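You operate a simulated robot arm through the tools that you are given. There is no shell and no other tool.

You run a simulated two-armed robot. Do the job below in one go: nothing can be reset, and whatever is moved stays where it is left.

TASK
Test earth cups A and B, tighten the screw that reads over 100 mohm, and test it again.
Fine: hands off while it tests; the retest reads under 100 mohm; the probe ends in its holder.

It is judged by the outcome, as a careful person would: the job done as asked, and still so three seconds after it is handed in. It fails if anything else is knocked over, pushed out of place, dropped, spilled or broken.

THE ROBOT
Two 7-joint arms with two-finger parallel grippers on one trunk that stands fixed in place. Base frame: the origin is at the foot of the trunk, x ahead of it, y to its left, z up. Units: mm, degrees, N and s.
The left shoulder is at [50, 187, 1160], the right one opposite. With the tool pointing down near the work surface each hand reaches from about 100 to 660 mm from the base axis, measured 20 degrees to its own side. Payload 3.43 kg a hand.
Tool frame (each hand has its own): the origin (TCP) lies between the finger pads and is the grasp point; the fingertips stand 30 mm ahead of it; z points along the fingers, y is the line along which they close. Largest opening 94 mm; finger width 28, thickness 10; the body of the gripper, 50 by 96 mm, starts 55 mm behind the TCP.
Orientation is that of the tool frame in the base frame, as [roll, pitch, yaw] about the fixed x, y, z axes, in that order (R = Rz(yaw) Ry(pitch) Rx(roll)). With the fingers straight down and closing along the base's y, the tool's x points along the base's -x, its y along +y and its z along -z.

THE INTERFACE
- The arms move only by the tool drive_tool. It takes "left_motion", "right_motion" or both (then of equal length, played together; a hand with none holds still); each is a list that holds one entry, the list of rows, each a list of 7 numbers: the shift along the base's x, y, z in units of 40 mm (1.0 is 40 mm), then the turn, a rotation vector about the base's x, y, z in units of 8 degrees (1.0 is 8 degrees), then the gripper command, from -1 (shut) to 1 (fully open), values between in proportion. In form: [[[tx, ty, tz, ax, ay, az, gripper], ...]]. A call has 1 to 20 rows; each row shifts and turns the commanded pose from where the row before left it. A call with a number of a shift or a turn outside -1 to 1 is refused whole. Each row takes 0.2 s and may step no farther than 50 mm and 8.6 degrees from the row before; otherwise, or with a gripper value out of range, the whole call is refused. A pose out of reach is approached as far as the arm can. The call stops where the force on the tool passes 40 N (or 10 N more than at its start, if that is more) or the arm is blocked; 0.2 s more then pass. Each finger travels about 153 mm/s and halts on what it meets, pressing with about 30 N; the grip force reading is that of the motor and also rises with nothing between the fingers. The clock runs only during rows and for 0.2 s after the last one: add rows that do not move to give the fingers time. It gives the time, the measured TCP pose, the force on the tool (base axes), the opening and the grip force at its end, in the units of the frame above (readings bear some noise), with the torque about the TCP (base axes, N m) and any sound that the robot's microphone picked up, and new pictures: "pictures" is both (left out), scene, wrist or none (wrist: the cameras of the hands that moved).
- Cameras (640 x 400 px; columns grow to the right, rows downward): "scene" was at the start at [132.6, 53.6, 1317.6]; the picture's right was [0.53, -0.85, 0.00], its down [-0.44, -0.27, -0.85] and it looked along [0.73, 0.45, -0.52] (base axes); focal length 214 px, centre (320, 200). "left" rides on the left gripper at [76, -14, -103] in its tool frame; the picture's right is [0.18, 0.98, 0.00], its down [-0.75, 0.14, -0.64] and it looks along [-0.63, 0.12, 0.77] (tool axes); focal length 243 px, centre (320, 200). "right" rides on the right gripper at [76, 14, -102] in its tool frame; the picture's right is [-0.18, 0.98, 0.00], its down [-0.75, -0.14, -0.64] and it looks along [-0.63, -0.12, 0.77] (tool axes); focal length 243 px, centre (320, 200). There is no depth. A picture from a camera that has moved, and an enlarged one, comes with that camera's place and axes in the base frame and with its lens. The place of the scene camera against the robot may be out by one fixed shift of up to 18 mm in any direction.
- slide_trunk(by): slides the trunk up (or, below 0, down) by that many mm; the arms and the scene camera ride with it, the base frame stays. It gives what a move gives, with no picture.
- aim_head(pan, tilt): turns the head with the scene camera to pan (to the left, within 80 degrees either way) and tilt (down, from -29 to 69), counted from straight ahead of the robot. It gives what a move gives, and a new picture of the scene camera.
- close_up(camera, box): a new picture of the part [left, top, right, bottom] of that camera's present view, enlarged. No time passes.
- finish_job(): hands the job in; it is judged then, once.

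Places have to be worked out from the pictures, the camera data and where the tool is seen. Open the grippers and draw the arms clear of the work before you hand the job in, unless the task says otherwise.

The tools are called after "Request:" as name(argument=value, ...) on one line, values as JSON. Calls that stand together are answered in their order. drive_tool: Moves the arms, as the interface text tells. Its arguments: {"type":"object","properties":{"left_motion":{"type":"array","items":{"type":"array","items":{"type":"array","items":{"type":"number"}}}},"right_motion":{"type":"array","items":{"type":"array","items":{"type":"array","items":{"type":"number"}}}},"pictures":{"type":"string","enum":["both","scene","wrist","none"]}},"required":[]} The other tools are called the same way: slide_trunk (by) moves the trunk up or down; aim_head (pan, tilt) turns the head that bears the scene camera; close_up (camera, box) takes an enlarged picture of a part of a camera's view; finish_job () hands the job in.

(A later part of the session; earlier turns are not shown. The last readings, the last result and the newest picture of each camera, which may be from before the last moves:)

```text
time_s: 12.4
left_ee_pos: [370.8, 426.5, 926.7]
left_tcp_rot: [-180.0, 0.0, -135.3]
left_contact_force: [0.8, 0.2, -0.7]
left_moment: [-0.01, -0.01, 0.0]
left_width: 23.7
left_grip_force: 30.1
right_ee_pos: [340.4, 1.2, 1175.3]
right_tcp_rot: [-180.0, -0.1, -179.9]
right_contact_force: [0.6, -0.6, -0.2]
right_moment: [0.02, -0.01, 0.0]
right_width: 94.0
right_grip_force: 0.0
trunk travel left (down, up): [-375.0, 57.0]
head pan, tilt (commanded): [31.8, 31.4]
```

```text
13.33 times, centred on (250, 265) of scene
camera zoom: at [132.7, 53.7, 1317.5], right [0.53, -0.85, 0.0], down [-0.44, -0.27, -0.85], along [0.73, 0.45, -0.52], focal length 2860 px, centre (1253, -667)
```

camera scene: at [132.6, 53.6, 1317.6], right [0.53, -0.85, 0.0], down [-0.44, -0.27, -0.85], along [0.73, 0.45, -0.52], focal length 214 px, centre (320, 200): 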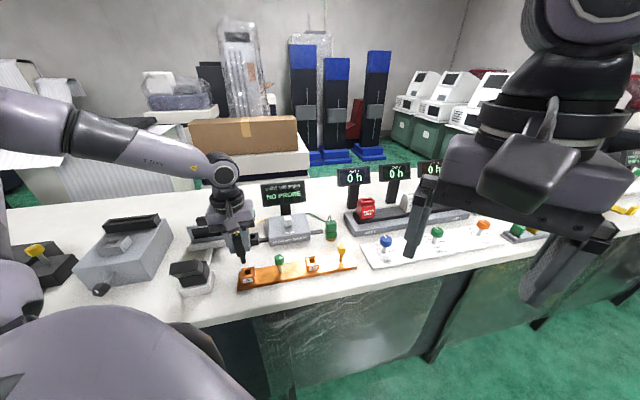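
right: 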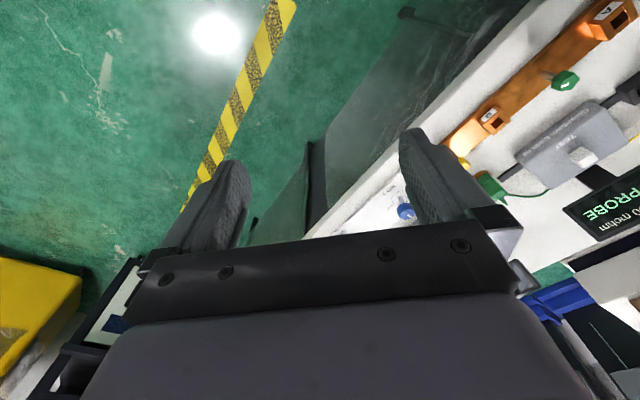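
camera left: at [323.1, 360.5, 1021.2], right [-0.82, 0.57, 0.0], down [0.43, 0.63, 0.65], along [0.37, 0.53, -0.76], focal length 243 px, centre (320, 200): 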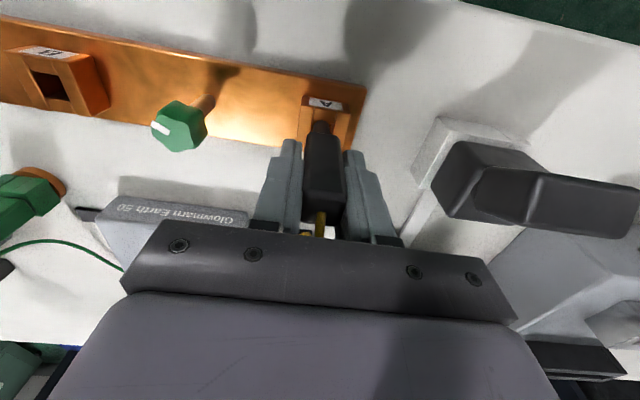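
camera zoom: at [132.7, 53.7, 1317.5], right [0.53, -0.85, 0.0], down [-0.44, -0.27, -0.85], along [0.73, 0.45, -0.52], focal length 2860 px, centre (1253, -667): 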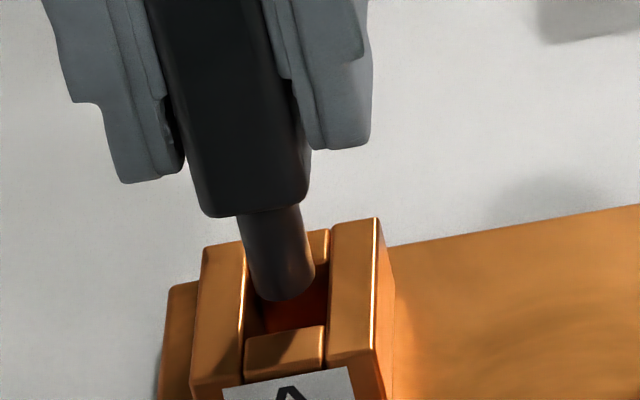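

Alignment now looks within ~1 mm in both views. I lower again in small steps.

Request:
drive_tool(left_motion=[[[0, 0, -0.1, 0, 0, 0, -1], [0, 0, -0.1, 0, 0, 0, -1], [0, 0, -0.1, 0, 0, 0, -1], [0, 0, -0.1, 0, 0, 0, -1], [0, 0, 0, 0, 0, 0, -1]]], pictures="none")

Request:
close_up(camera="left", box=[270, 70, 370, 170])

Request:
close_up(camera="scene", box=[230, 245, 270, 285])

```text
time_s: 13.6
left_ee_pos: [371.6, 427.3, 909.5]
left_tcp_rot: [-180.0, 0.0, -135.2]
left_contact_force: [0.2, -0.6, -0.4]
left_moment: [0.02, 0.01, -0.01]
left_width: 23.4
left_grip_force: 30.1
right_ee_pos: [340.9, 1.6, 1174.4]
right_tcp_rot: [-180.0, 0.0, 180.0]
right_contact_force: [-0.1, -0.6, -1.1]
right_moment: [0.03, -0.03, 0.01]
right_width: 94.2
right_grip_force: 0.2
trunk travel left (down, up): [-375.0, 57.0]
head pan, tilt (commanded): [31.8, 31.4]
```

```text
4.00 times, centred on (320, 120) of left
camera zoom: at [326.6, 364.0, 1011.2], right [-0.82, 0.57, 0.0], down [0.44, 0.63, 0.64], along [0.37, 0.53, -0.77], focal length 970 px, centre (320, 520)
```

zoom: 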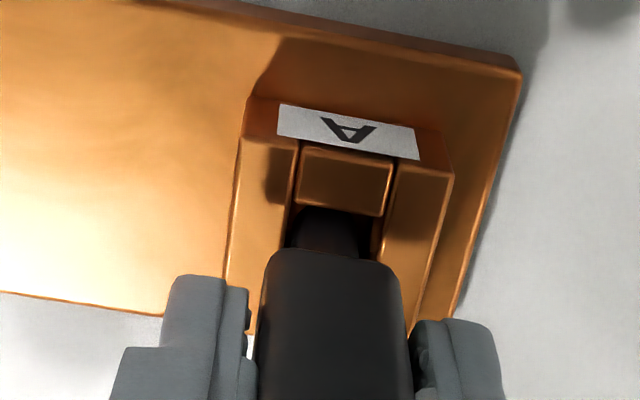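

```text
10.00 times, centred on (250, 265) of scene
camera zoom: at [132.6, 53.6, 1317.6], right [0.53, -0.85, 0.0], down [-0.44, -0.27, -0.85], along [0.73, 0.45, -0.52], focal length 2145 px, centre (1020, -450)
```

zoom: 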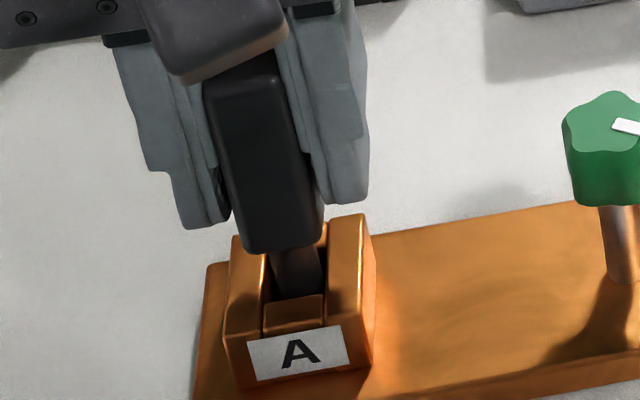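

The tip is in the hole with no contact force. I keep lowering until it seats.

Request:
drive_tool(left_motion=[[[0, 0, -0.1, 0, 0, 0, -1], [0, 0, -0.1, 0, 0, 0, -1], [0, 0, -0.1, 0, 0, 0, -1], [0, 0, 0, 0, 0, 0, -1]]], pictures="none")

Request:
close_up(camera="left", box=[270, 70, 370, 170])

Request:
close_up(camera="scene", box=[230, 180, 330, 285])

```text
time_s: 14.6
left_ee_pos: [372.7, 427.0, 897.9]
left_tcp_rot: [-180.0, 0.1, -135.4]
left_contact_force: [-1.1, 1.2, 7.9]
left_moment: [0.09, 0.1, -0.02]
left_width: 23.7
left_grip_force: 29.5
right_ee_pos: [340.3, 1.5, 1173.2]
right_tcp_rot: [-180.0, -0.1, 180.0]
right_contact_force: [-0.1, 0.6, -0.7]
right_moment: [0.01, -0.01, 0.05]
right_width: 94.2
right_grip_force: 0.0
trunk travel left (down, up): [-375.0, 57.0]
head pan, tilt (commanded): [31.8, 31.4]
```

```text
4.00 times, centred on (320, 120) of left
camera zoom: at [326.5, 363.9, 999.8], right [-0.82, 0.57, 0.0], down [0.44, 0.63, 0.64], along [0.37, 0.53, -0.77], focal length 970 px, centre (320, 520)
```

zoom: 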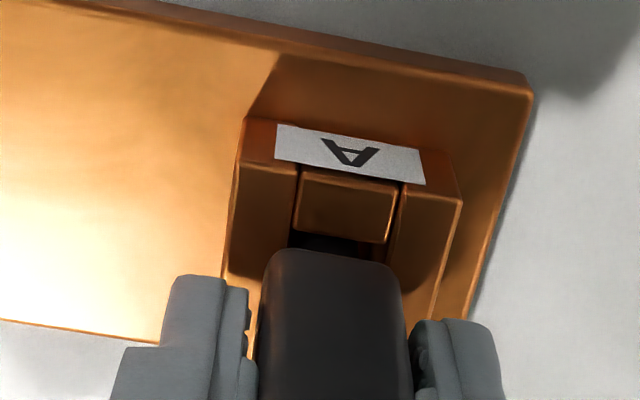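

```text
3.81 times, centred on (280, 232) of scene
camera zoom: at [132.0, 53.3, 1317.8], right [0.53, -0.85, 0.0], down [-0.44, -0.27, -0.85], along [0.73, 0.45, -0.52], focal length 817 px, centre (472, 76)
```

zoom: 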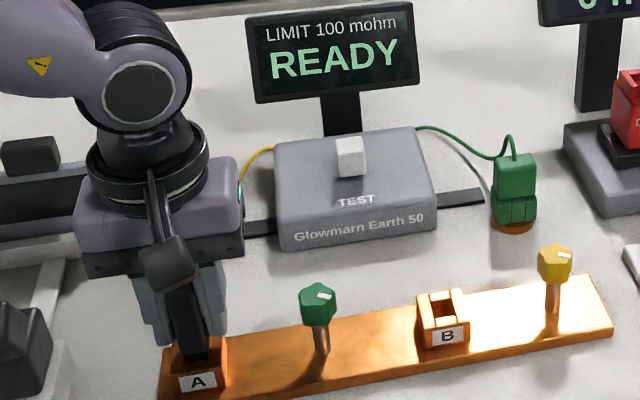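

The display changed to READY, so the probe is seated in cup A (8 N bottom contact). I open the fingers modestly and rise straight up clear of it.

Request:
drive_tool(left_motion=[[[0, 0, 0, 0, 0, 0, -0.3], [0, 0, 0, 0, 0, 0, 0], [0, 0, 0, 0, 0, 0, 0.1], [0, 0, 0.2, 0, 0, 0, 0.1], [0, 0, 0.5, 0, 0, 0, 0.1], [0, 0, 0.8, 0, 0, 0, 0.1], [0, 0, 0.8, 0, 0, 0, 0.1], [0, 0, 0.8, 0, 0, 0, 0.1], [0, 0, 0, 0, 0, 0, 0.1]]], pictures="both")

Request:
close_up(camera="scene", box=[220, 180, 340, 300])

```text
time_s: 16.6
left_ee_pos: [372.4, 429.4, 1022.2]
left_tcp_rot: [180.0, 0.0, -135.5]
left_contact_force: [0.0, 0.4, -0.4]
left_moment: [-0.02, 0.01, 0.0]
left_width: 51.7
left_grip_force: 0.0
right_ee_pos: [342.0, 1.4, 1173.5]
right_tcp_rot: [-179.9, 0.0, 180.0]
right_contact_force: [0.0, -0.2, 0.1]
right_moment: [0.0, -0.02, 0.0]
right_width: 94.1
right_grip_force: 0.1
trunk travel left (down, up): [-375.0, 57.0]
head pan, tilt (commanded): [31.8, 31.4]
camera scene: at [132.6, 53.7, 1317.6], right [0.53, -0.85, 0.0], down [-0.44, -0.27, -0.85], along [0.73, 0.45, -0.52], focal length 214 px, centre (320, 200)
camera left: at [327.2, 364.9, 1124.1], right [-0.82, 0.57, 0.0], down [0.44, 0.63, 0.64], along [0.37, 0.53, -0.77], focal length 243 px, centre (320, 200)
```

scene: 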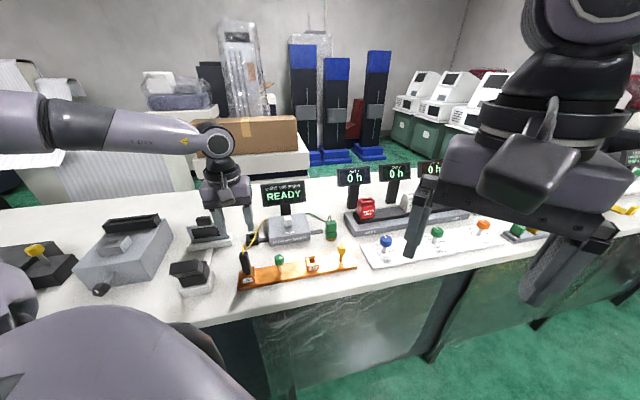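
left: 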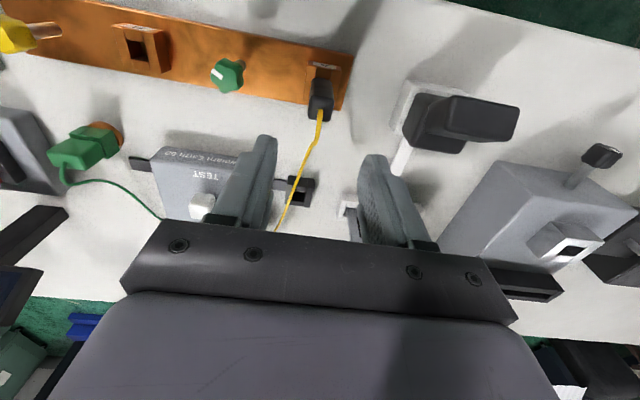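

```text
3.33 times, centred on (280, 240) of scene
camera zoom: at [132.6, 53.7, 1317.6], right [0.53, -0.85, 0.0], down [-0.44, -0.27, -0.85], along [0.73, 0.45, -0.52], focal length 715 px, centre (453, 67)
```

zoom: 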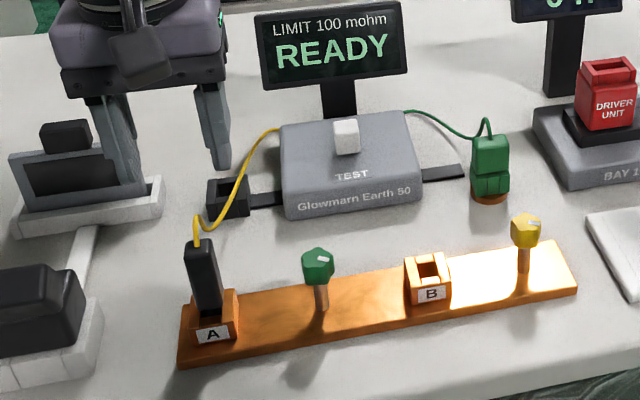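

The probe stands on its own in cup A and the tester reads READY. I now refine where the TEST button is before pressing it.

Request:
close_up(camera="left", box=[140, 140, 320, 240])

Request:
close_up(camera="scene", box=[260, 180, 330, 250])

Request:
close_up(camera="right", box=[500, 80, 640, 240])

```text
3.56 times, centred on (230, 190) of left
camera zoom: at [327.2, 364.9, 1124.1], right [-0.82, 0.57, 0.0], down [0.44, 0.63, 0.64], along [0.37, 0.53, -0.77], focal length 863 px, centre (640, 236)
```

zoom: 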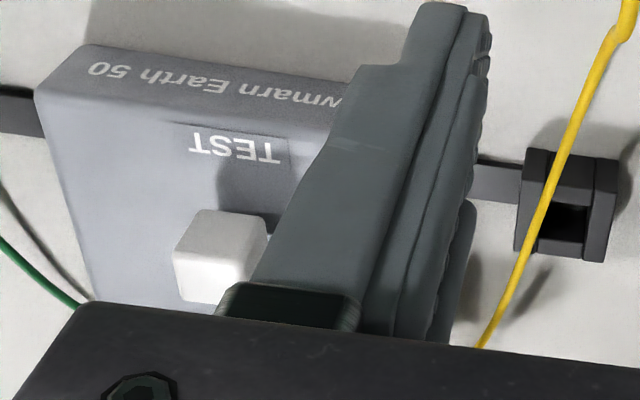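

```text
5.71 times, centred on (295, 215) of scene
camera zoom: at [132.6, 53.7, 1317.6], right [0.53, -0.85, 0.0], down [-0.44, -0.27, -0.85], along [0.73, 0.45, -0.52], focal length 1226 px, centre (463, 114)
```

zoom: 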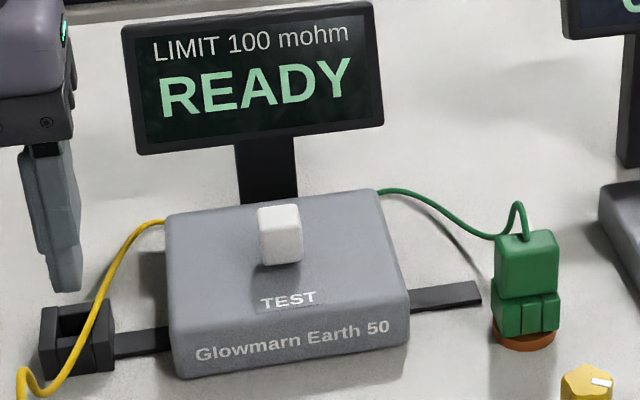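

```text
2.50 times, centred on (570, 160) of right
camera zoom: at [264.3, 15.8, 1276.3], right [0.18, 0.98, 0.0], down [0.75, -0.14, 0.64], along [0.63, -0.12, -0.77], focal length 606 px, centre (-305, 300)
```

zoom: 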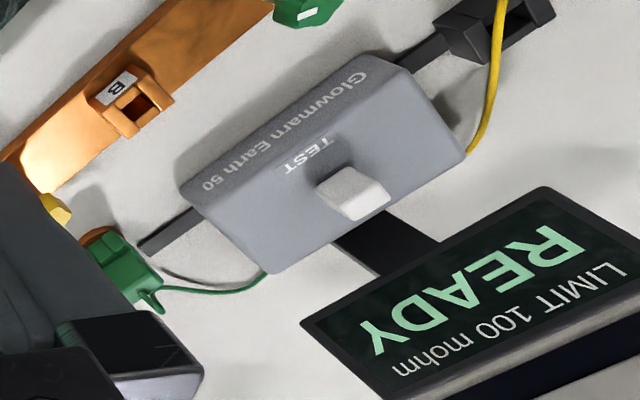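

The TEST button's top works out at about (580,452,889). I close the fingers and move over it with the hand tilted ~24° outward so the wrist stays clear of the display.

Request:
drive_tool(left_motion=[[[1.0, 0.11, 0, 0.422, -0.427, 0, -1], [1.0, 0.11, 0, 0.422, -0.427, 0, -1], [1.0, 0.11, -0.2, 0.422, -0.427, 0, -1], [1.0, 0.11, -0.3, 0.422, -0.427, 0, -1], [1.0, 0.11, -0.3, 0.422, -0.427, 0, -1], [0.17, 0.02, 0, 0, 0, 0, -1], [0, 0, 0, 0, 0, 0, -1]]], pictures="both")

Request:
close_up(camera="left", box=[220, 60, 420, 240])

Request:
close_up(camera="scene", box=[240, 150, 340, 250])

```text
time_s: 18.2
left_ee_pos: [578.4, 450.0, 990.1]
left_tcp_rot: [-179.9, 24.1, -135.4]
left_contact_force: [-0.5, 0.5, -0.2]
left_moment: [0.0, 0.03, 0.02]
left_width: 0.0
left_grip_force: 30.2
right_ee_pos: [340.4, 1.2, 1173.7]
right_tcp_rot: [179.9, 0.0, -179.9]
right_contact_force: [0.4, -0.3, 0.1]
right_moment: [0.02, -0.03, 0.02]
right_width: 94.1
right_grip_force: 0.1
trunk travel left (down, up): [-375.0, 57.0]
head pan, tilt (commanded): [31.8, 31.4]
camera scene: at [132.6, 53.6, 1317.6], right [0.53, -0.85, 0.0], down [-0.44, -0.27, -0.85], along [0.73, 0.45, -0.52], focal length 214 px, centre (320, 200)
camera left: at [508.3, 361.9, 1050.5], right [-0.81, 0.58, -0.07], down [0.2, 0.4, 0.89], along [0.55, 0.71, -0.44], focal length 243 px, centre (320, 200)
```

scene: 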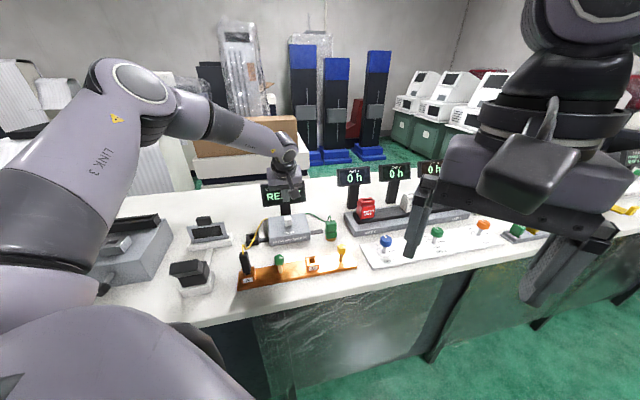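
left: 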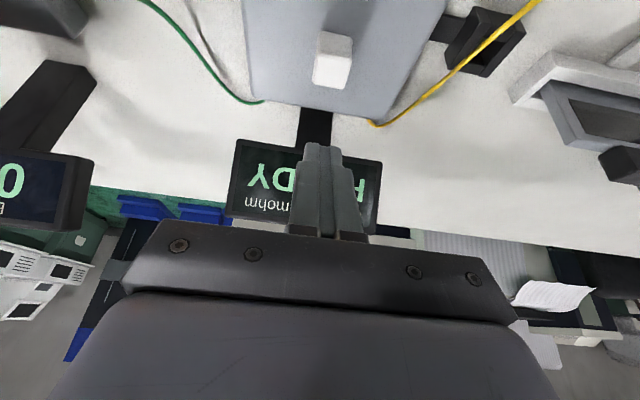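

```text
2.22 times, centred on (320, 150) of left
camera zoom: at [508.3, 361.9, 1050.5], right [-0.81, 0.58, -0.07], down [0.2, 0.4, 0.89], along [0.55, 0.71, -0.44], focal length 539 px, centre (320, 311)
```

zoom: 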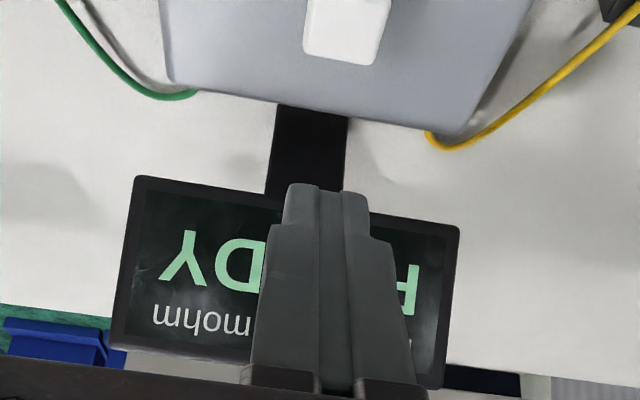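

```text
4.00 times, centred on (290, 200) of scene
camera zoom: at [132.6, 53.6, 1317.6], right [0.53, -0.85, 0.0], down [-0.44, -0.27, -0.85], along [0.73, 0.45, -0.52], focal length 858 px, centre (440, 200)
```

zoom: 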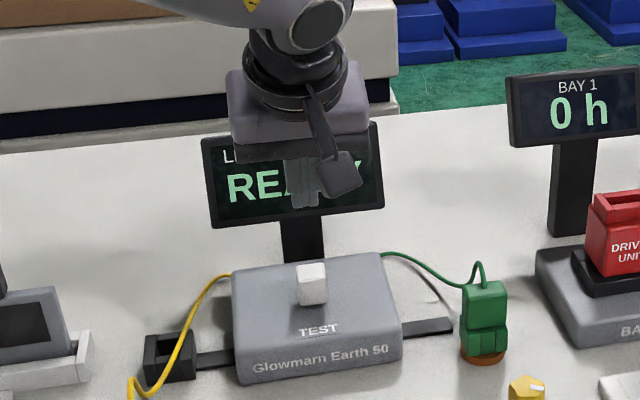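

The hand is positioned over the button as commanded. I descend to about 10 mm above it and check alignment.

Request:
drive_tool(left_motion=[[[0, 0, -0.6, 0, 0, 0, -1], [0, 0, -0.6, 0, 0, 0, -1], [0, 0, -0.3, 0, 0, 0, -1], [0, 0, 0, 0, 0, 0, -1]]], pictures="none")

Request:
close_up(camera="left", box=[240, 60, 400, 220])

Request:
close_up(camera="scene", box=[260, 175, 320, 235])

```text
time_s: 19.2
left_ee_pos: [577.4, 450.2, 929.8]
left_tcp_rot: [-179.9, 24.1, -135.4]
left_contact_force: [1.0, -0.5, -0.8]
left_moment: [0.0, -0.02, 0.02]
left_width: 0.3
left_grip_force: 30.2
right_ee_pos: [341.2, 2.7, 1174.1]
right_tcp_rot: [-180.0, 0.0, 180.0]
right_contact_force: [0.0, -0.6, -0.1]
right_moment: [0.0, -0.01, 0.03]
right_width: 94.0
right_grip_force: 0.1
trunk travel left (down, up): [-375.0, 57.0]
head pan, tilt (commanded): [31.8, 31.4]
```

```text
2.50 times, centred on (320, 140) of left
camera zoom: at [508.5, 362.8, 990.9], right [-0.81, 0.58, -0.07], down [0.2, 0.4, 0.89], along [0.55, 0.71, -0.44], focal length 606 px, centre (320, 350)
```

zoom: 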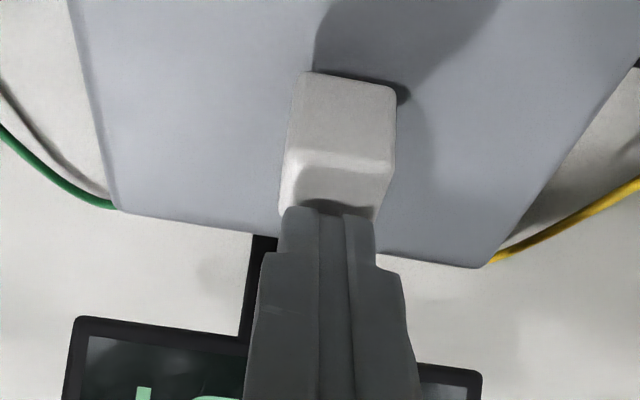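

```text
6.67 times, centred on (290, 205) of scene
camera zoom: at [132.6, 53.6, 1317.6], right [0.53, -0.85, 0.0], down [-0.44, -0.27, -0.85], along [0.73, 0.45, -0.52], focal length 1430 px, centre (520, 167)
```

zoom: 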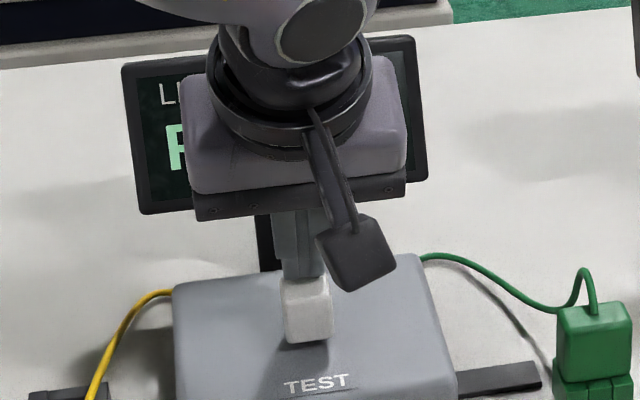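

The fingertips are centred on the button about 9 mm above it. I press down in small steps.

Request:
drive_tool(left_motion=[[[0, 0, -0.1, 0, 0, 0, -1], [0, 0, -0.1, 0, 0, 0, -1], [0, 0, -0.05, 0, 0, 0, -1], [0, 0, -0.05, 0, 0, 0, -1]]], pictures="none")

Request:
close_up(camera="scene", box=[250, 165, 330, 245])

Request:
close_up(camera="right", box=[500, 80, 640, 240])

```text
time_s: 20.2
left_ee_pos: [578.5, 450.2, 921.5]
left_tcp_rot: [-179.9, 24.4, -135.3]
left_contact_force: [-1.7, 2.3, 13.7]
left_moment: [0.12, 0.06, -0.02]
left_width: 0.0
left_grip_force: 29.5
right_ee_pos: [340.8, 1.3, 1175.6]
right_tcp_rot: [179.9, 0.1, -180.0]
right_contact_force: [0.2, 1.2, 0.1]
right_moment: [-0.04, -0.02, 0.02]
right_width: 94.0
right_grip_force: 0.1
trunk travel left (down, up): [-375.0, 57.0]
head pan, tilt (commanded): [31.8, 31.4]
heard: click
```

```text
5.00 times, centred on (290, 205) of scene
camera zoom: at [131.1, 52.9, 1318.0], right [0.53, -0.85, 0.0], down [-0.44, -0.27, -0.85], along [0.73, 0.45, -0.52], focal length 1072 px, centre (470, 175)
```

zoom: 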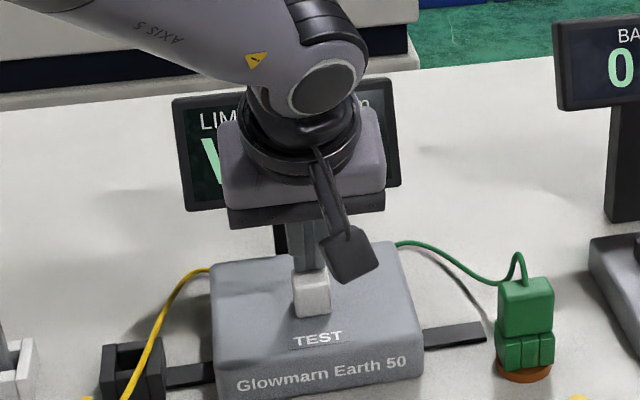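

```text
2.50 times, centred on (570, 160) of right
camera zoom: at [262.8, 15.0, 1276.9], right [0.18, 0.98, 0.0], down [0.75, -0.14, 0.64], along [0.63, -0.12, -0.77], focal length 606 px, centre (-305, 300)
```

zoom: 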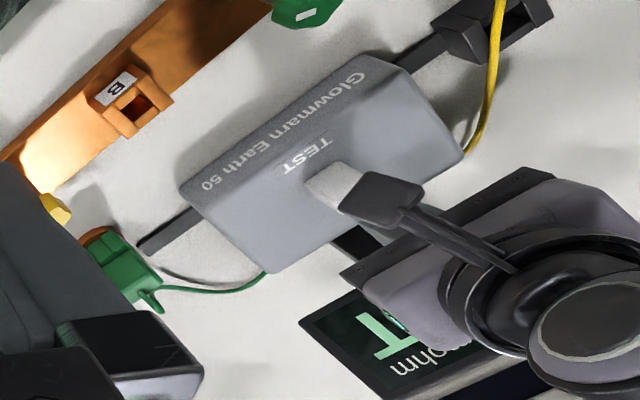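

A click was heard and the display begins "W…T" (WAIT). I lift off straight away and back toward the robot so nothing is touched while it tests.

Request:
drive_tool(left_motion=[[[0, 0, 0.6, 0, 0, 0, -1], [0, 0, 0.9, 0, 0, 0, -1], [0, 0, 0.9, 0, 0, 0, -1], [-0.5, -0.5, 0.6, 0, 0, 0, -1], [0, 0, 0, 0, 0, 0, -1]]], pictures="none")

Request:
close_up(camera="scene", box=[230, 160, 350, 280])

Request:
close_up(camera="right", box=[500, 80, 640, 240])

```text
time_s: 21.4
left_ee_pos: [559.4, 430.8, 1036.2]
left_tcp_rot: [180.0, 24.0, -135.4]
left_contact_force: [1.2, -0.3, -0.3]
left_moment: [0.0, 0.02, 0.0]
left_width: 0.0
left_grip_force: 29.7
right_ee_pos: [340.8, 1.1, 1173.7]
right_tcp_rot: [-180.0, 0.0, 180.0]
right_contact_force: [0.5, -0.1, 0.4]
right_moment: [-0.02, 0.01, 0.01]
right_width: 93.8
right_grip_force: 0.1
trunk travel left (down, up): [-375.0, 57.0]
head pan, tilt (commanded): [31.8, 31.4]
```

```text
3.33 times, centred on (290, 220) of scene
camera zoom: at [132.8, 53.8, 1317.5], right [0.53, -0.85, 0.0], down [-0.44, -0.27, -0.85], along [0.73, 0.45, -0.52], focal length 715 px, centre (420, 133)
```

zoom: 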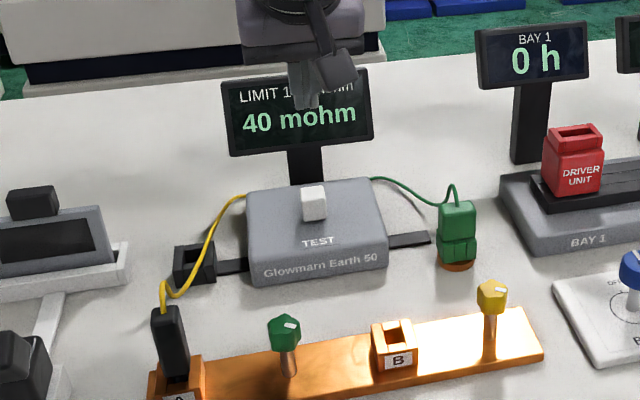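

```text
2.50 times, centred on (570, 160) of right
camera zoom: at [264.5, 15.9, 1276.2], right [0.18, 0.98, 0.0], down [0.75, -0.14, 0.64], along [0.63, -0.12, -0.77], focal length 606 px, centre (-305, 300)
```

zoom: 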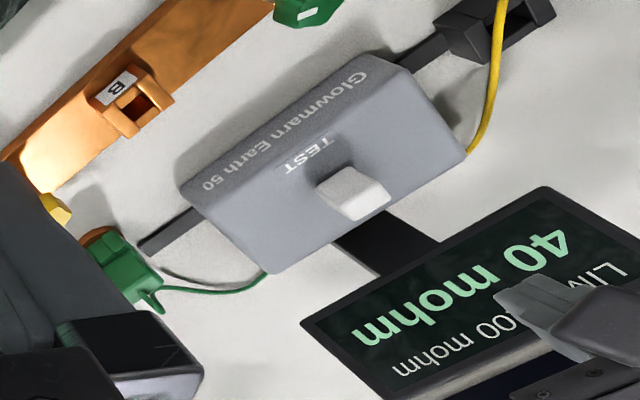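

Cup A reads 40 mohm, below the limit. I swing back above the probe in cup A to fetch it.

Request:
drive_tool(left_motion=[[[-0.934, -0.014, 0, -0.422, 0.427, 0, -1], [-0.934, -0.014, 0, -0.422, 0.427, 0, -1], [-0.934, -0.014, 0, -0.422, 0.427, 0, -0.5], [-0.934, -0.014, -0.2, -0.422, 0.427, 0, 0.1], [-0.934, -0.014, -0.2, -0.422, 0.427, 0, 0.1], [0, 0, -0.6, 0, 0, 0, 0.1], [0, 0, 0, 0, 0, 0, 0.1]]], pictures="wrist")

Request:
close_up(camera="left", box=[240, 60, 400, 220])

Request:
close_up(camera="scene", box=[220, 180, 340, 300])

```text
time_s: 23.0
left_ee_pos: [370.7, 428.0, 997.5]
left_tcp_rot: [-180.0, 0.1, -135.4]
left_contact_force: [0.2, 0.2, -0.3]
left_moment: [-0.02, 0.02, -0.01]
left_width: 51.8
left_grip_force: 0.1
right_ee_pos: [340.4, 1.2, 1174.6]
right_tcp_rot: [179.9, 0.0, -179.9]
right_contact_force: [0.0, 0.7, -0.1]
right_moment: [-0.02, -0.01, -0.02]
right_width: 94.1
right_grip_force: 0.1
trunk travel left (down, up): [-375.0, 57.0]
head pan, tilt (commanded): [31.8, 31.4]
camera left: at [326.0, 364.5, 1098.9], right [-0.82, 0.57, 0.0], down [0.44, 0.63, 0.64], along [0.37, 0.53, -0.77], focal length 243 px, centre (320, 200)
```

left: 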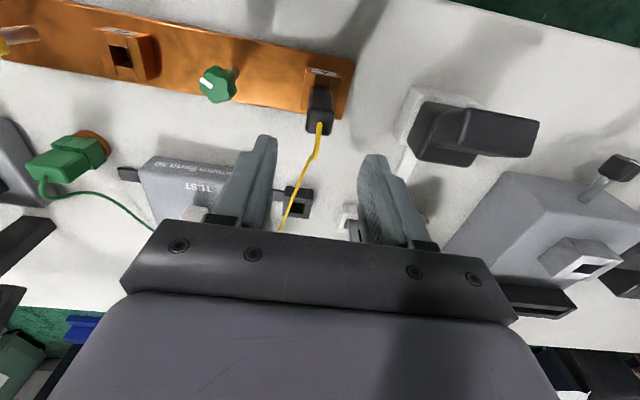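

```text
2.50 times, centred on (320, 140) of left
camera zoom: at [326.0, 364.5, 1098.9], right [-0.82, 0.57, 0.0], down [0.44, 0.63, 0.64], along [0.37, 0.53, -0.77], focal length 606 px, centre (320, 350)
```

zoom: 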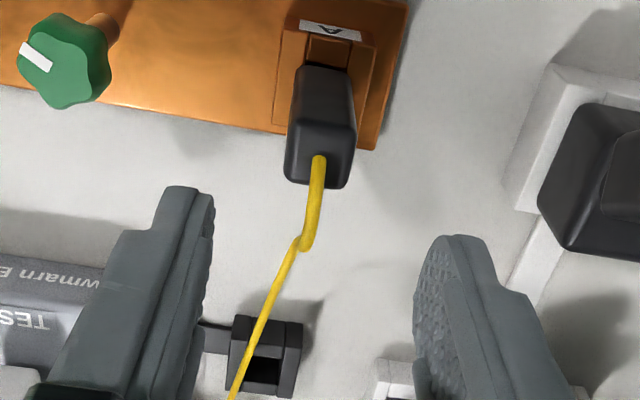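

```text
3.33 times, centred on (280, 240) of scene
camera zoom: at [132.4, 53.5, 1317.6], right [0.53, -0.85, 0.0], down [-0.44, -0.27, -0.85], along [0.73, 0.45, -0.52], focal length 715 px, centre (453, 67)
```

zoom: 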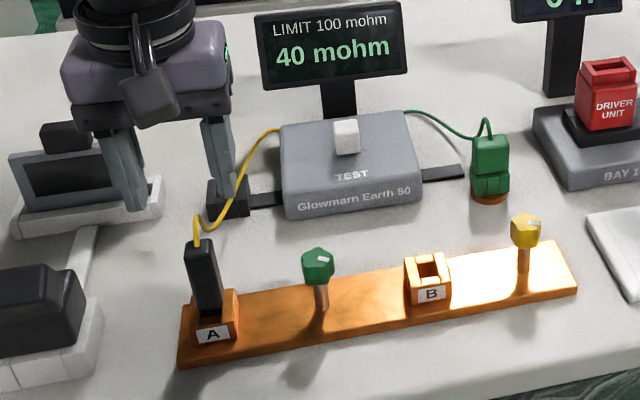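

The probe is still upright in A and the display holds 40 mohm. I descend to the same grasp pose and close.

Request:
drive_tool(left_motion=[[[0, 0, -0.7, 0, 0, 0, 0.1], [0, 0, -0.7, 0, 0, 0, 0.1], [0, 0, -0.7, 0, 0, 0, 0.1], [0, 0, -0.4, 0, 0, 0, 0.1], [0, 0, 0, 0, 0, 0, 0.1], [0, 0, 0, 0, 0, 0, -0.35], [0, 0, 0, 0, 0, 0, -1], [0, 0, 0, 0, 0, 0, -1]]], pictures="wrist")

Request:
close_up(camera="left", box=[240, 60, 400, 220])

```text
time_s: 24.8
left_ee_pos: [370.8, 426.7, 897.8]
left_tcp_rot: [180.0, 0.0, -135.4]
left_contact_force: [0.6, -0.3, -0.4]
left_moment: [-0.02, 0.01, -0.01]
left_width: 23.0
left_grip_force: 30.1
right_ee_pos: [340.5, 0.8, 1173.6]
right_tcp_rot: [-180.0, -0.1, -179.9]
right_contact_force: [-0.2, 0.3, 0.1]
right_moment: [0.0, 0.0, -0.01]
right_width: 94.0
right_grip_force: 0.0
trunk travel left (down, up): [-375.0, 57.0]
head pan, tilt (commanded): [31.8, 31.4]
camera left: at [325.5, 364.0, 999.2], right [-0.82, 0.57, 0.0], down [0.44, 0.63, 0.64], along [0.37, 0.53, -0.77], focal length 243 px, centre (320, 200)
```

left: 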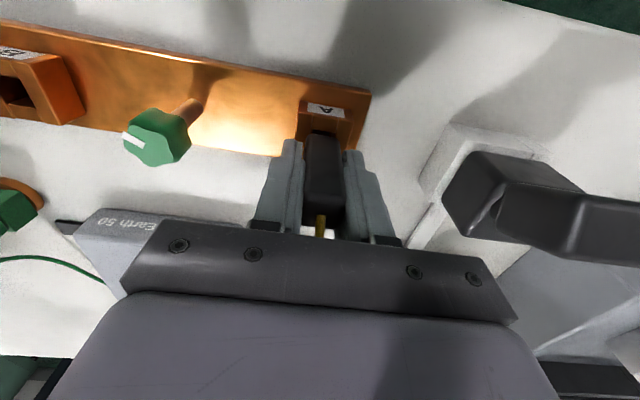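

```text
2.50 times, centred on (320, 140) of left
camera zoom: at [325.5, 364.0, 999.2], right [-0.82, 0.57, 0.0], down [0.44, 0.63, 0.64], along [0.37, 0.53, -0.77], focal length 606 px, centre (320, 350)
```

zoom: 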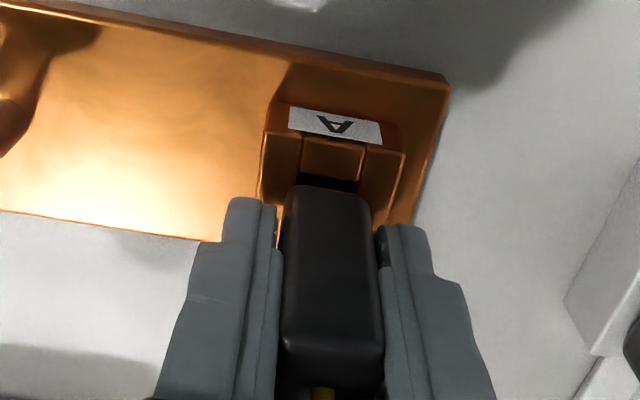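

Gripped again. I lift 100 mm and carry it along the bar, above the green knob, toward cup B.

Request:
drive_tool(left_motion=[[[0, 0, 0.5, 0, 0, 0, -1], [0, 0, 1.0, 0, 0, 0, -1], [0, 0, 1.0, 0, 0, 0, -1], [0.632, -0.642, 0, 0, 0, 0, -1], [0.632, -0.642, 0, 0, 0, 0, -1], [0.632, -0.642, 0, 0, 0, 0, -1], [0.632, -0.642, 0, 0, 0, 0, -1], [0.632, -0.642, 0, 0, 0, 0, -1], [0, 0, 0, 0, 0, 0, -1], [0, 0, 0, 0, 0, 0, -1]]], pictures="both")

Request:
close_up(camera="left", box=[240, 60, 400, 180])

Request:
close_up(camera="scene", box=[270, 200, 360, 290])

```text
time_s: 27.0
left_ee_pos: [498.7, 299.0, 997.7]
left_tcp_rot: [180.0, 0.0, -135.4]
left_contact_force: [-0.1, 0.1, -0.3]
left_moment: [0.0, 0.01, -0.02]
left_width: 22.8
left_grip_force: 29.6
right_ee_pos: [342.4, 1.4, 1173.4]
right_tcp_rot: [-180.0, 0.0, 180.0]
right_contact_force: [0.4, -0.5, 0.6]
right_moment: [0.04, -0.01, -0.04]
right_width: 93.8
right_grip_force: 0.0
trunk travel left (down, up): [-375.0, 57.0]
head pan, tilt (commanded): [31.8, 31.4]
camera scene: at [132.7, 53.6, 1317.6], right [0.53, -0.85, 0.0], down [-0.44, -0.27, -0.85], along [0.73, 0.45, -0.52], focal length 214 px, centre (320, 200)
camera left: at [452.5, 235.5, 1099.9], right [-0.82, 0.57, 0.0], down [0.44, 0.63, 0.64], along [0.37, 0.53, -0.77], focal length 243 px, centre (320, 200)
```

scene: 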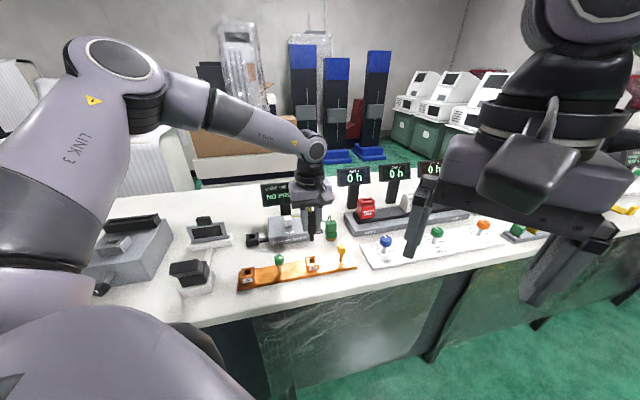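
left: 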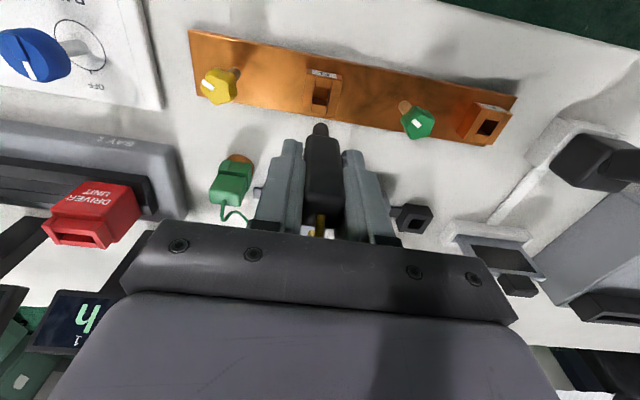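

```text
3.33 times, centred on (320, 120) of left
camera zoom: at [452.5, 235.5, 1099.9], right [-0.82, 0.57, 0.0], down [0.44, 0.63, 0.64], along [0.37, 0.53, -0.77], focal length 809 px, centre (320, 467)
```

zoom: 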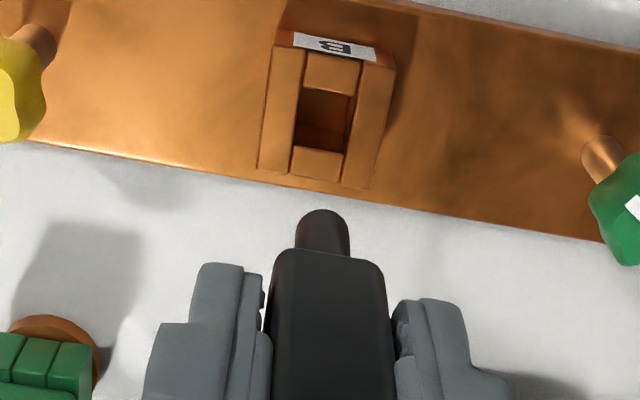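

```text
4.44 times, centred on (315, 245) of scene
camera zoom: at [132.7, 53.6, 1317.6], right [0.53, -0.85, 0.0], down [-0.44, -0.27, -0.85], along [0.73, 0.45, -0.52], focal length 953 px, centre (342, 0)
```

zoom: 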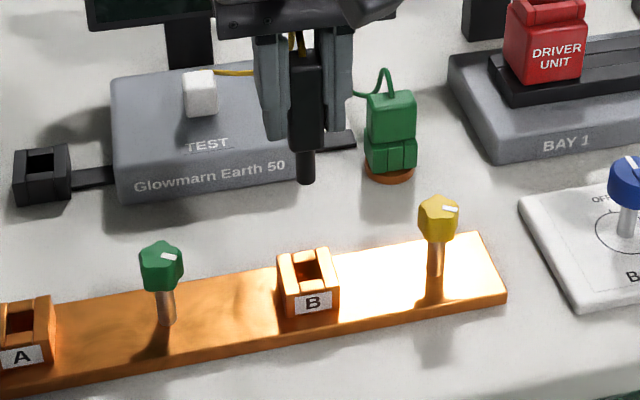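

B's hole is at about (494,297); the probe needs ~2 mm more outward. I apply that, lower to just above the rim and check both views.

Request:
drive_tool(left_motion=[[[0.035, 0.037, -0.6, 0, 0, 0, -1], [0, 0, -0.7, 0, 0, 0, -1], [0, 0, -0.4, 0, 0, 0, -1], [0, 0, 0, 0, 0, 0, -1], [0, 0, 0, 0, 0, 0, -1]]], pictures="none")

Request:
close_up(camera="left", box=[270, 70, 370, 170])

Request:
close_up(camera="scene", box=[295, 245, 330, 280])

```text
time_s: 28.2
left_ee_pos: [499.4, 300.4, 929.4]
left_tcp_rot: [-180.0, -0.1, -135.4]
left_contact_force: [0.1, -0.5, -0.5]
left_moment: [0.0, 0.0, -0.02]
left_width: 22.7
left_grip_force: 29.9
right_ee_pos: [340.8, 1.7, 1174.0]
right_tcp_rot: [180.0, 0.0, -179.9]
right_contact_force: [-1.4, -0.3, 0.1]
right_moment: [0.01, -0.03, -0.03]
right_width: 94.0
right_grip_force: 0.1
trunk travel left (down, up): [-375.0, 57.0]
head pan, tilt (commanded): [31.8, 31.4]
```

```text
4.00 times, centred on (320, 120) of left
camera zoom: at [454.9, 236.6, 1031.3], right [-0.82, 0.57, 0.0], down [0.44, 0.63, 0.64], along [0.37, 0.53, -0.77], focal length 970 px, centre (320, 520)
```

zoom: 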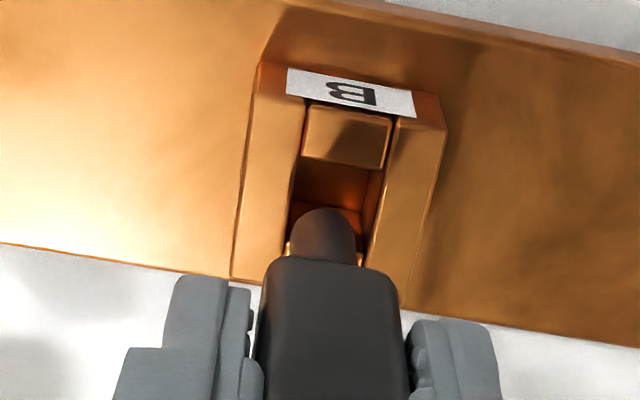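

```text
11.43 times, centred on (312, 262) of scene
camera zoom: at [132.6, 53.7, 1317.6], right [0.53, -0.85, 0.0], down [-0.44, -0.27, -0.85], along [0.73, 0.45, -0.52], focal length 2451 px, centre (406, -514)
```

zoom: 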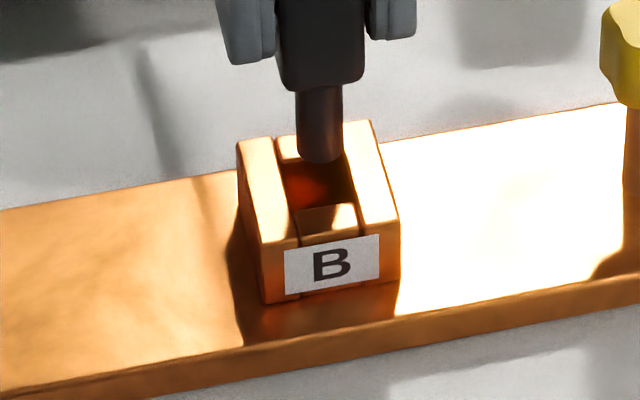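

Comparing both views, the tip is now ~2 mm too far outward and ~1 mm toward the yellow side. I correct and lower a little further to check again.

Request:
drive_tool(left_motion=[[[-0.051, -0.019, 0, 0, 0, 0, -1], [0, 0, -0.13, 0, 0, 0, -1], [0, 0, 0, 0, 0, 0, -1], [0, 0, 0, 0, 0, 0, -1]]], pictures="none")

Request:
close_up(camera="left", box=[270, 70, 370, 170])

Request:
close_up(camera="scene", box=[295, 245, 330, 280])

```text
time_s: 29.2
left_ee_pos: [497.7, 299.4, 925.6]
left_tcp_rot: [180.0, 0.0, -135.3]
left_contact_force: [-1.1, 0.0, -0.9]
left_moment: [0.03, -0.02, -0.02]
left_width: 23.0
left_grip_force: 29.7
right_ee_pos: [341.7, 1.7, 1175.4]
right_tcp_rot: [-179.9, 0.0, 180.0]
right_contact_force: [0.1, 0.5, -0.2]
right_moment: [0.01, -0.01, 0.02]
right_width: 93.9
right_grip_force: 0.0
trunk travel left (down, up): [-375.0, 57.0]
head pan, tilt (commanded): [31.8, 31.4]
```

```text
4.00 times, centred on (320, 120) of left
camera zoom: at [452.3, 235.6, 1026.3], right [-0.82, 0.57, 0.0], down [0.44, 0.63, 0.64], along [0.37, 0.53, -0.77], focal length 970 px, centre (320, 520)
```

zoom: 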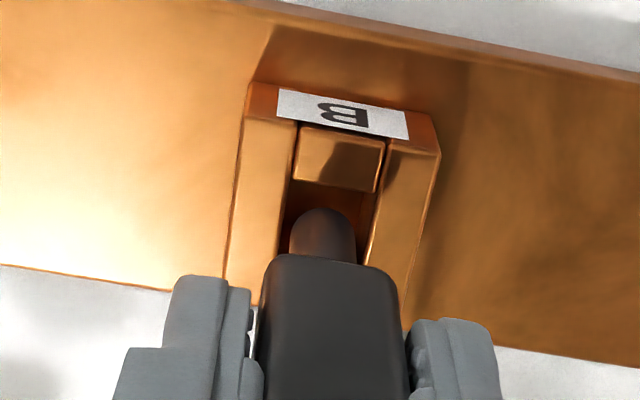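

```text
11.43 times, centred on (312, 262) of scene
camera zoom: at [132.6, 53.7, 1317.6], right [0.53, -0.85, 0.0], down [-0.44, -0.27, -0.85], along [0.73, 0.45, -0.52], focal length 2451 px, centre (406, -514)
```

zoom: 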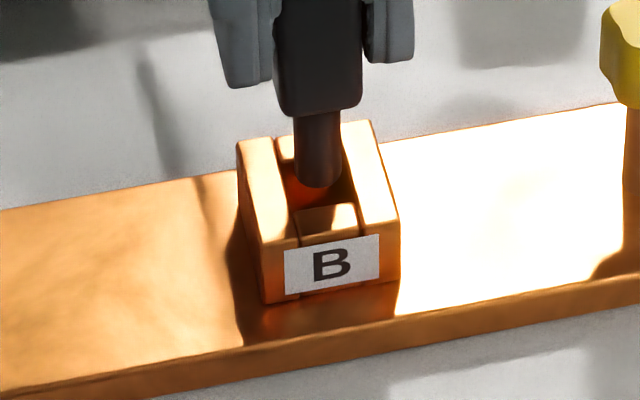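

Aligned now. I lower in 4 mm steps to insert.

Request:
drive_tool(left_motion=[[[0, 0, -0.1, 0, 0, 0, -1], [0, 0, -0.1, 0, 0, 0, -1], [0, 0, -0.1, 0, 0, 0, -1], [0, 0, -0.1, 0, 0, 0, -1], [0, 0, -0.1, 0, 0, 0, -1], [0, 0, 0, 0, 0, 0, -1]]], pictures="none")

Request:
close_up(camera="left", box=[270, 70, 370, 170])

Request:
close_up(camera="scene", box=[255, 180, 345, 285])

```text
time_s: 30.6
left_ee_pos: [498.3, 299.3, 903.5]
left_tcp_rot: [-180.0, 0.1, -135.4]
left_contact_force: [0.9, 0.2, -1.3]
left_moment: [0.03, -0.01, 0.02]
left_width: 22.6
left_grip_force: 30.1
right_ee_pos: [340.7, 0.9, 1173.0]
right_tcp_rot: [179.9, 0.0, -180.0]
right_contact_force: [0.4, -0.4, 0.3]
right_moment: [-0.01, 0.01, 0.02]
right_width: 93.9
right_grip_force: 0.1
trunk travel left (down, up): [-375.0, 57.0]
head pan, tilt (commanded): [31.8, 31.4]
```

```text
4.00 times, centred on (320, 120) of left
camera zoom: at [452.2, 235.9, 1006.1], right [-0.82, 0.57, 0.0], down [0.44, 0.63, 0.64], along [0.37, 0.53, -0.77], focal length 970 px, centre (320, 520)
```

zoom: 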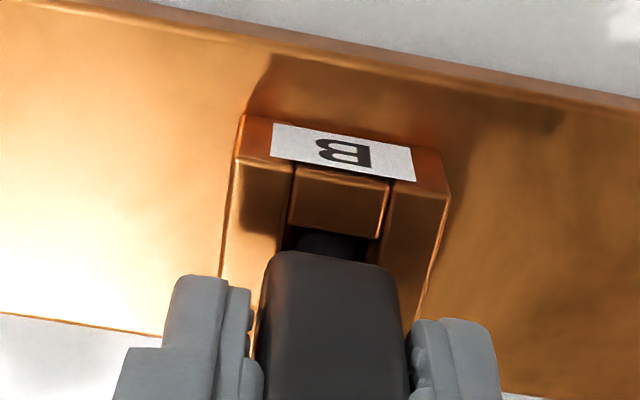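

```text
3.81 times, centred on (300, 232) of scene
camera zoom: at [132.6, 53.6, 1317.6], right [0.53, -0.85, 0.0], down [-0.44, -0.27, -0.85], along [0.73, 0.45, -0.52], focal length 817 px, centre (396, 76)
```

zoom: 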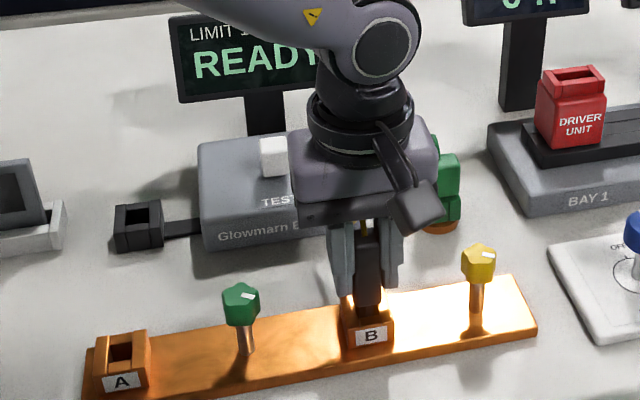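

The display already reads READY. I lower the last few millimetres until it seats.

Request:
drive_tool(left_motion=[[[0, 0, -0.06, 0, 0, 0, -1], [0, 0, -0.06, 0, 0, 0, -1], [0, 0, -0.04, 0, 0, 0, -1], [0, 0, 0, 0, 0, 0, -1]]], pictures="none")

Request:
close_up(camera="left", box=[270, 70, 370, 170])

```text
time_s: 31.6
left_ee_pos: [496.3, 299.0, 900.8]
left_tcp_rot: [-179.8, 0.2, -135.3]
left_contact_force: [-2.5, 3.2, 15.1]
left_moment: [0.2, 0.19, -0.02]
left_width: 22.8
left_grip_force: 29.9
right_ee_pos: [340.6, 0.5, 1173.6]
right_tcp_rot: [179.9, 0.1, -180.0]
right_contact_force: [0.8, -0.9, 0.6]
right_moment: [0.0, -0.02, 0.0]
right_width: 93.9
right_grip_force: 0.0
trunk travel left (down, up): [-375.0, 57.0]
head pan, tilt (commanded): [31.8, 31.4]
```

```text
4.00 times, centred on (320, 120) of left
camera zoom: at [451.7, 235.5, 1001.8], right [-0.82, 0.57, 0.0], down [0.43, 0.63, 0.64], along [0.37, 0.53, -0.77], focal length 970 px, centre (320, 520)
```

zoom: 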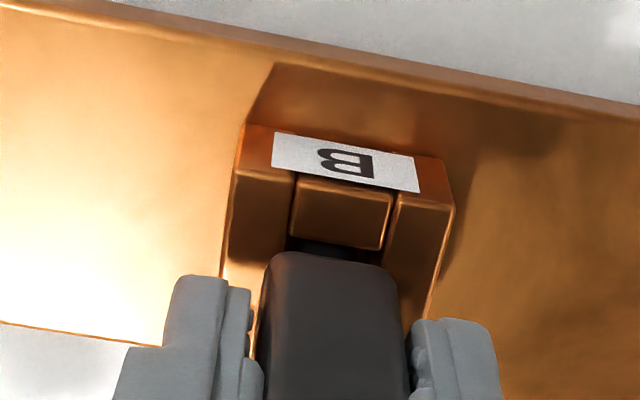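

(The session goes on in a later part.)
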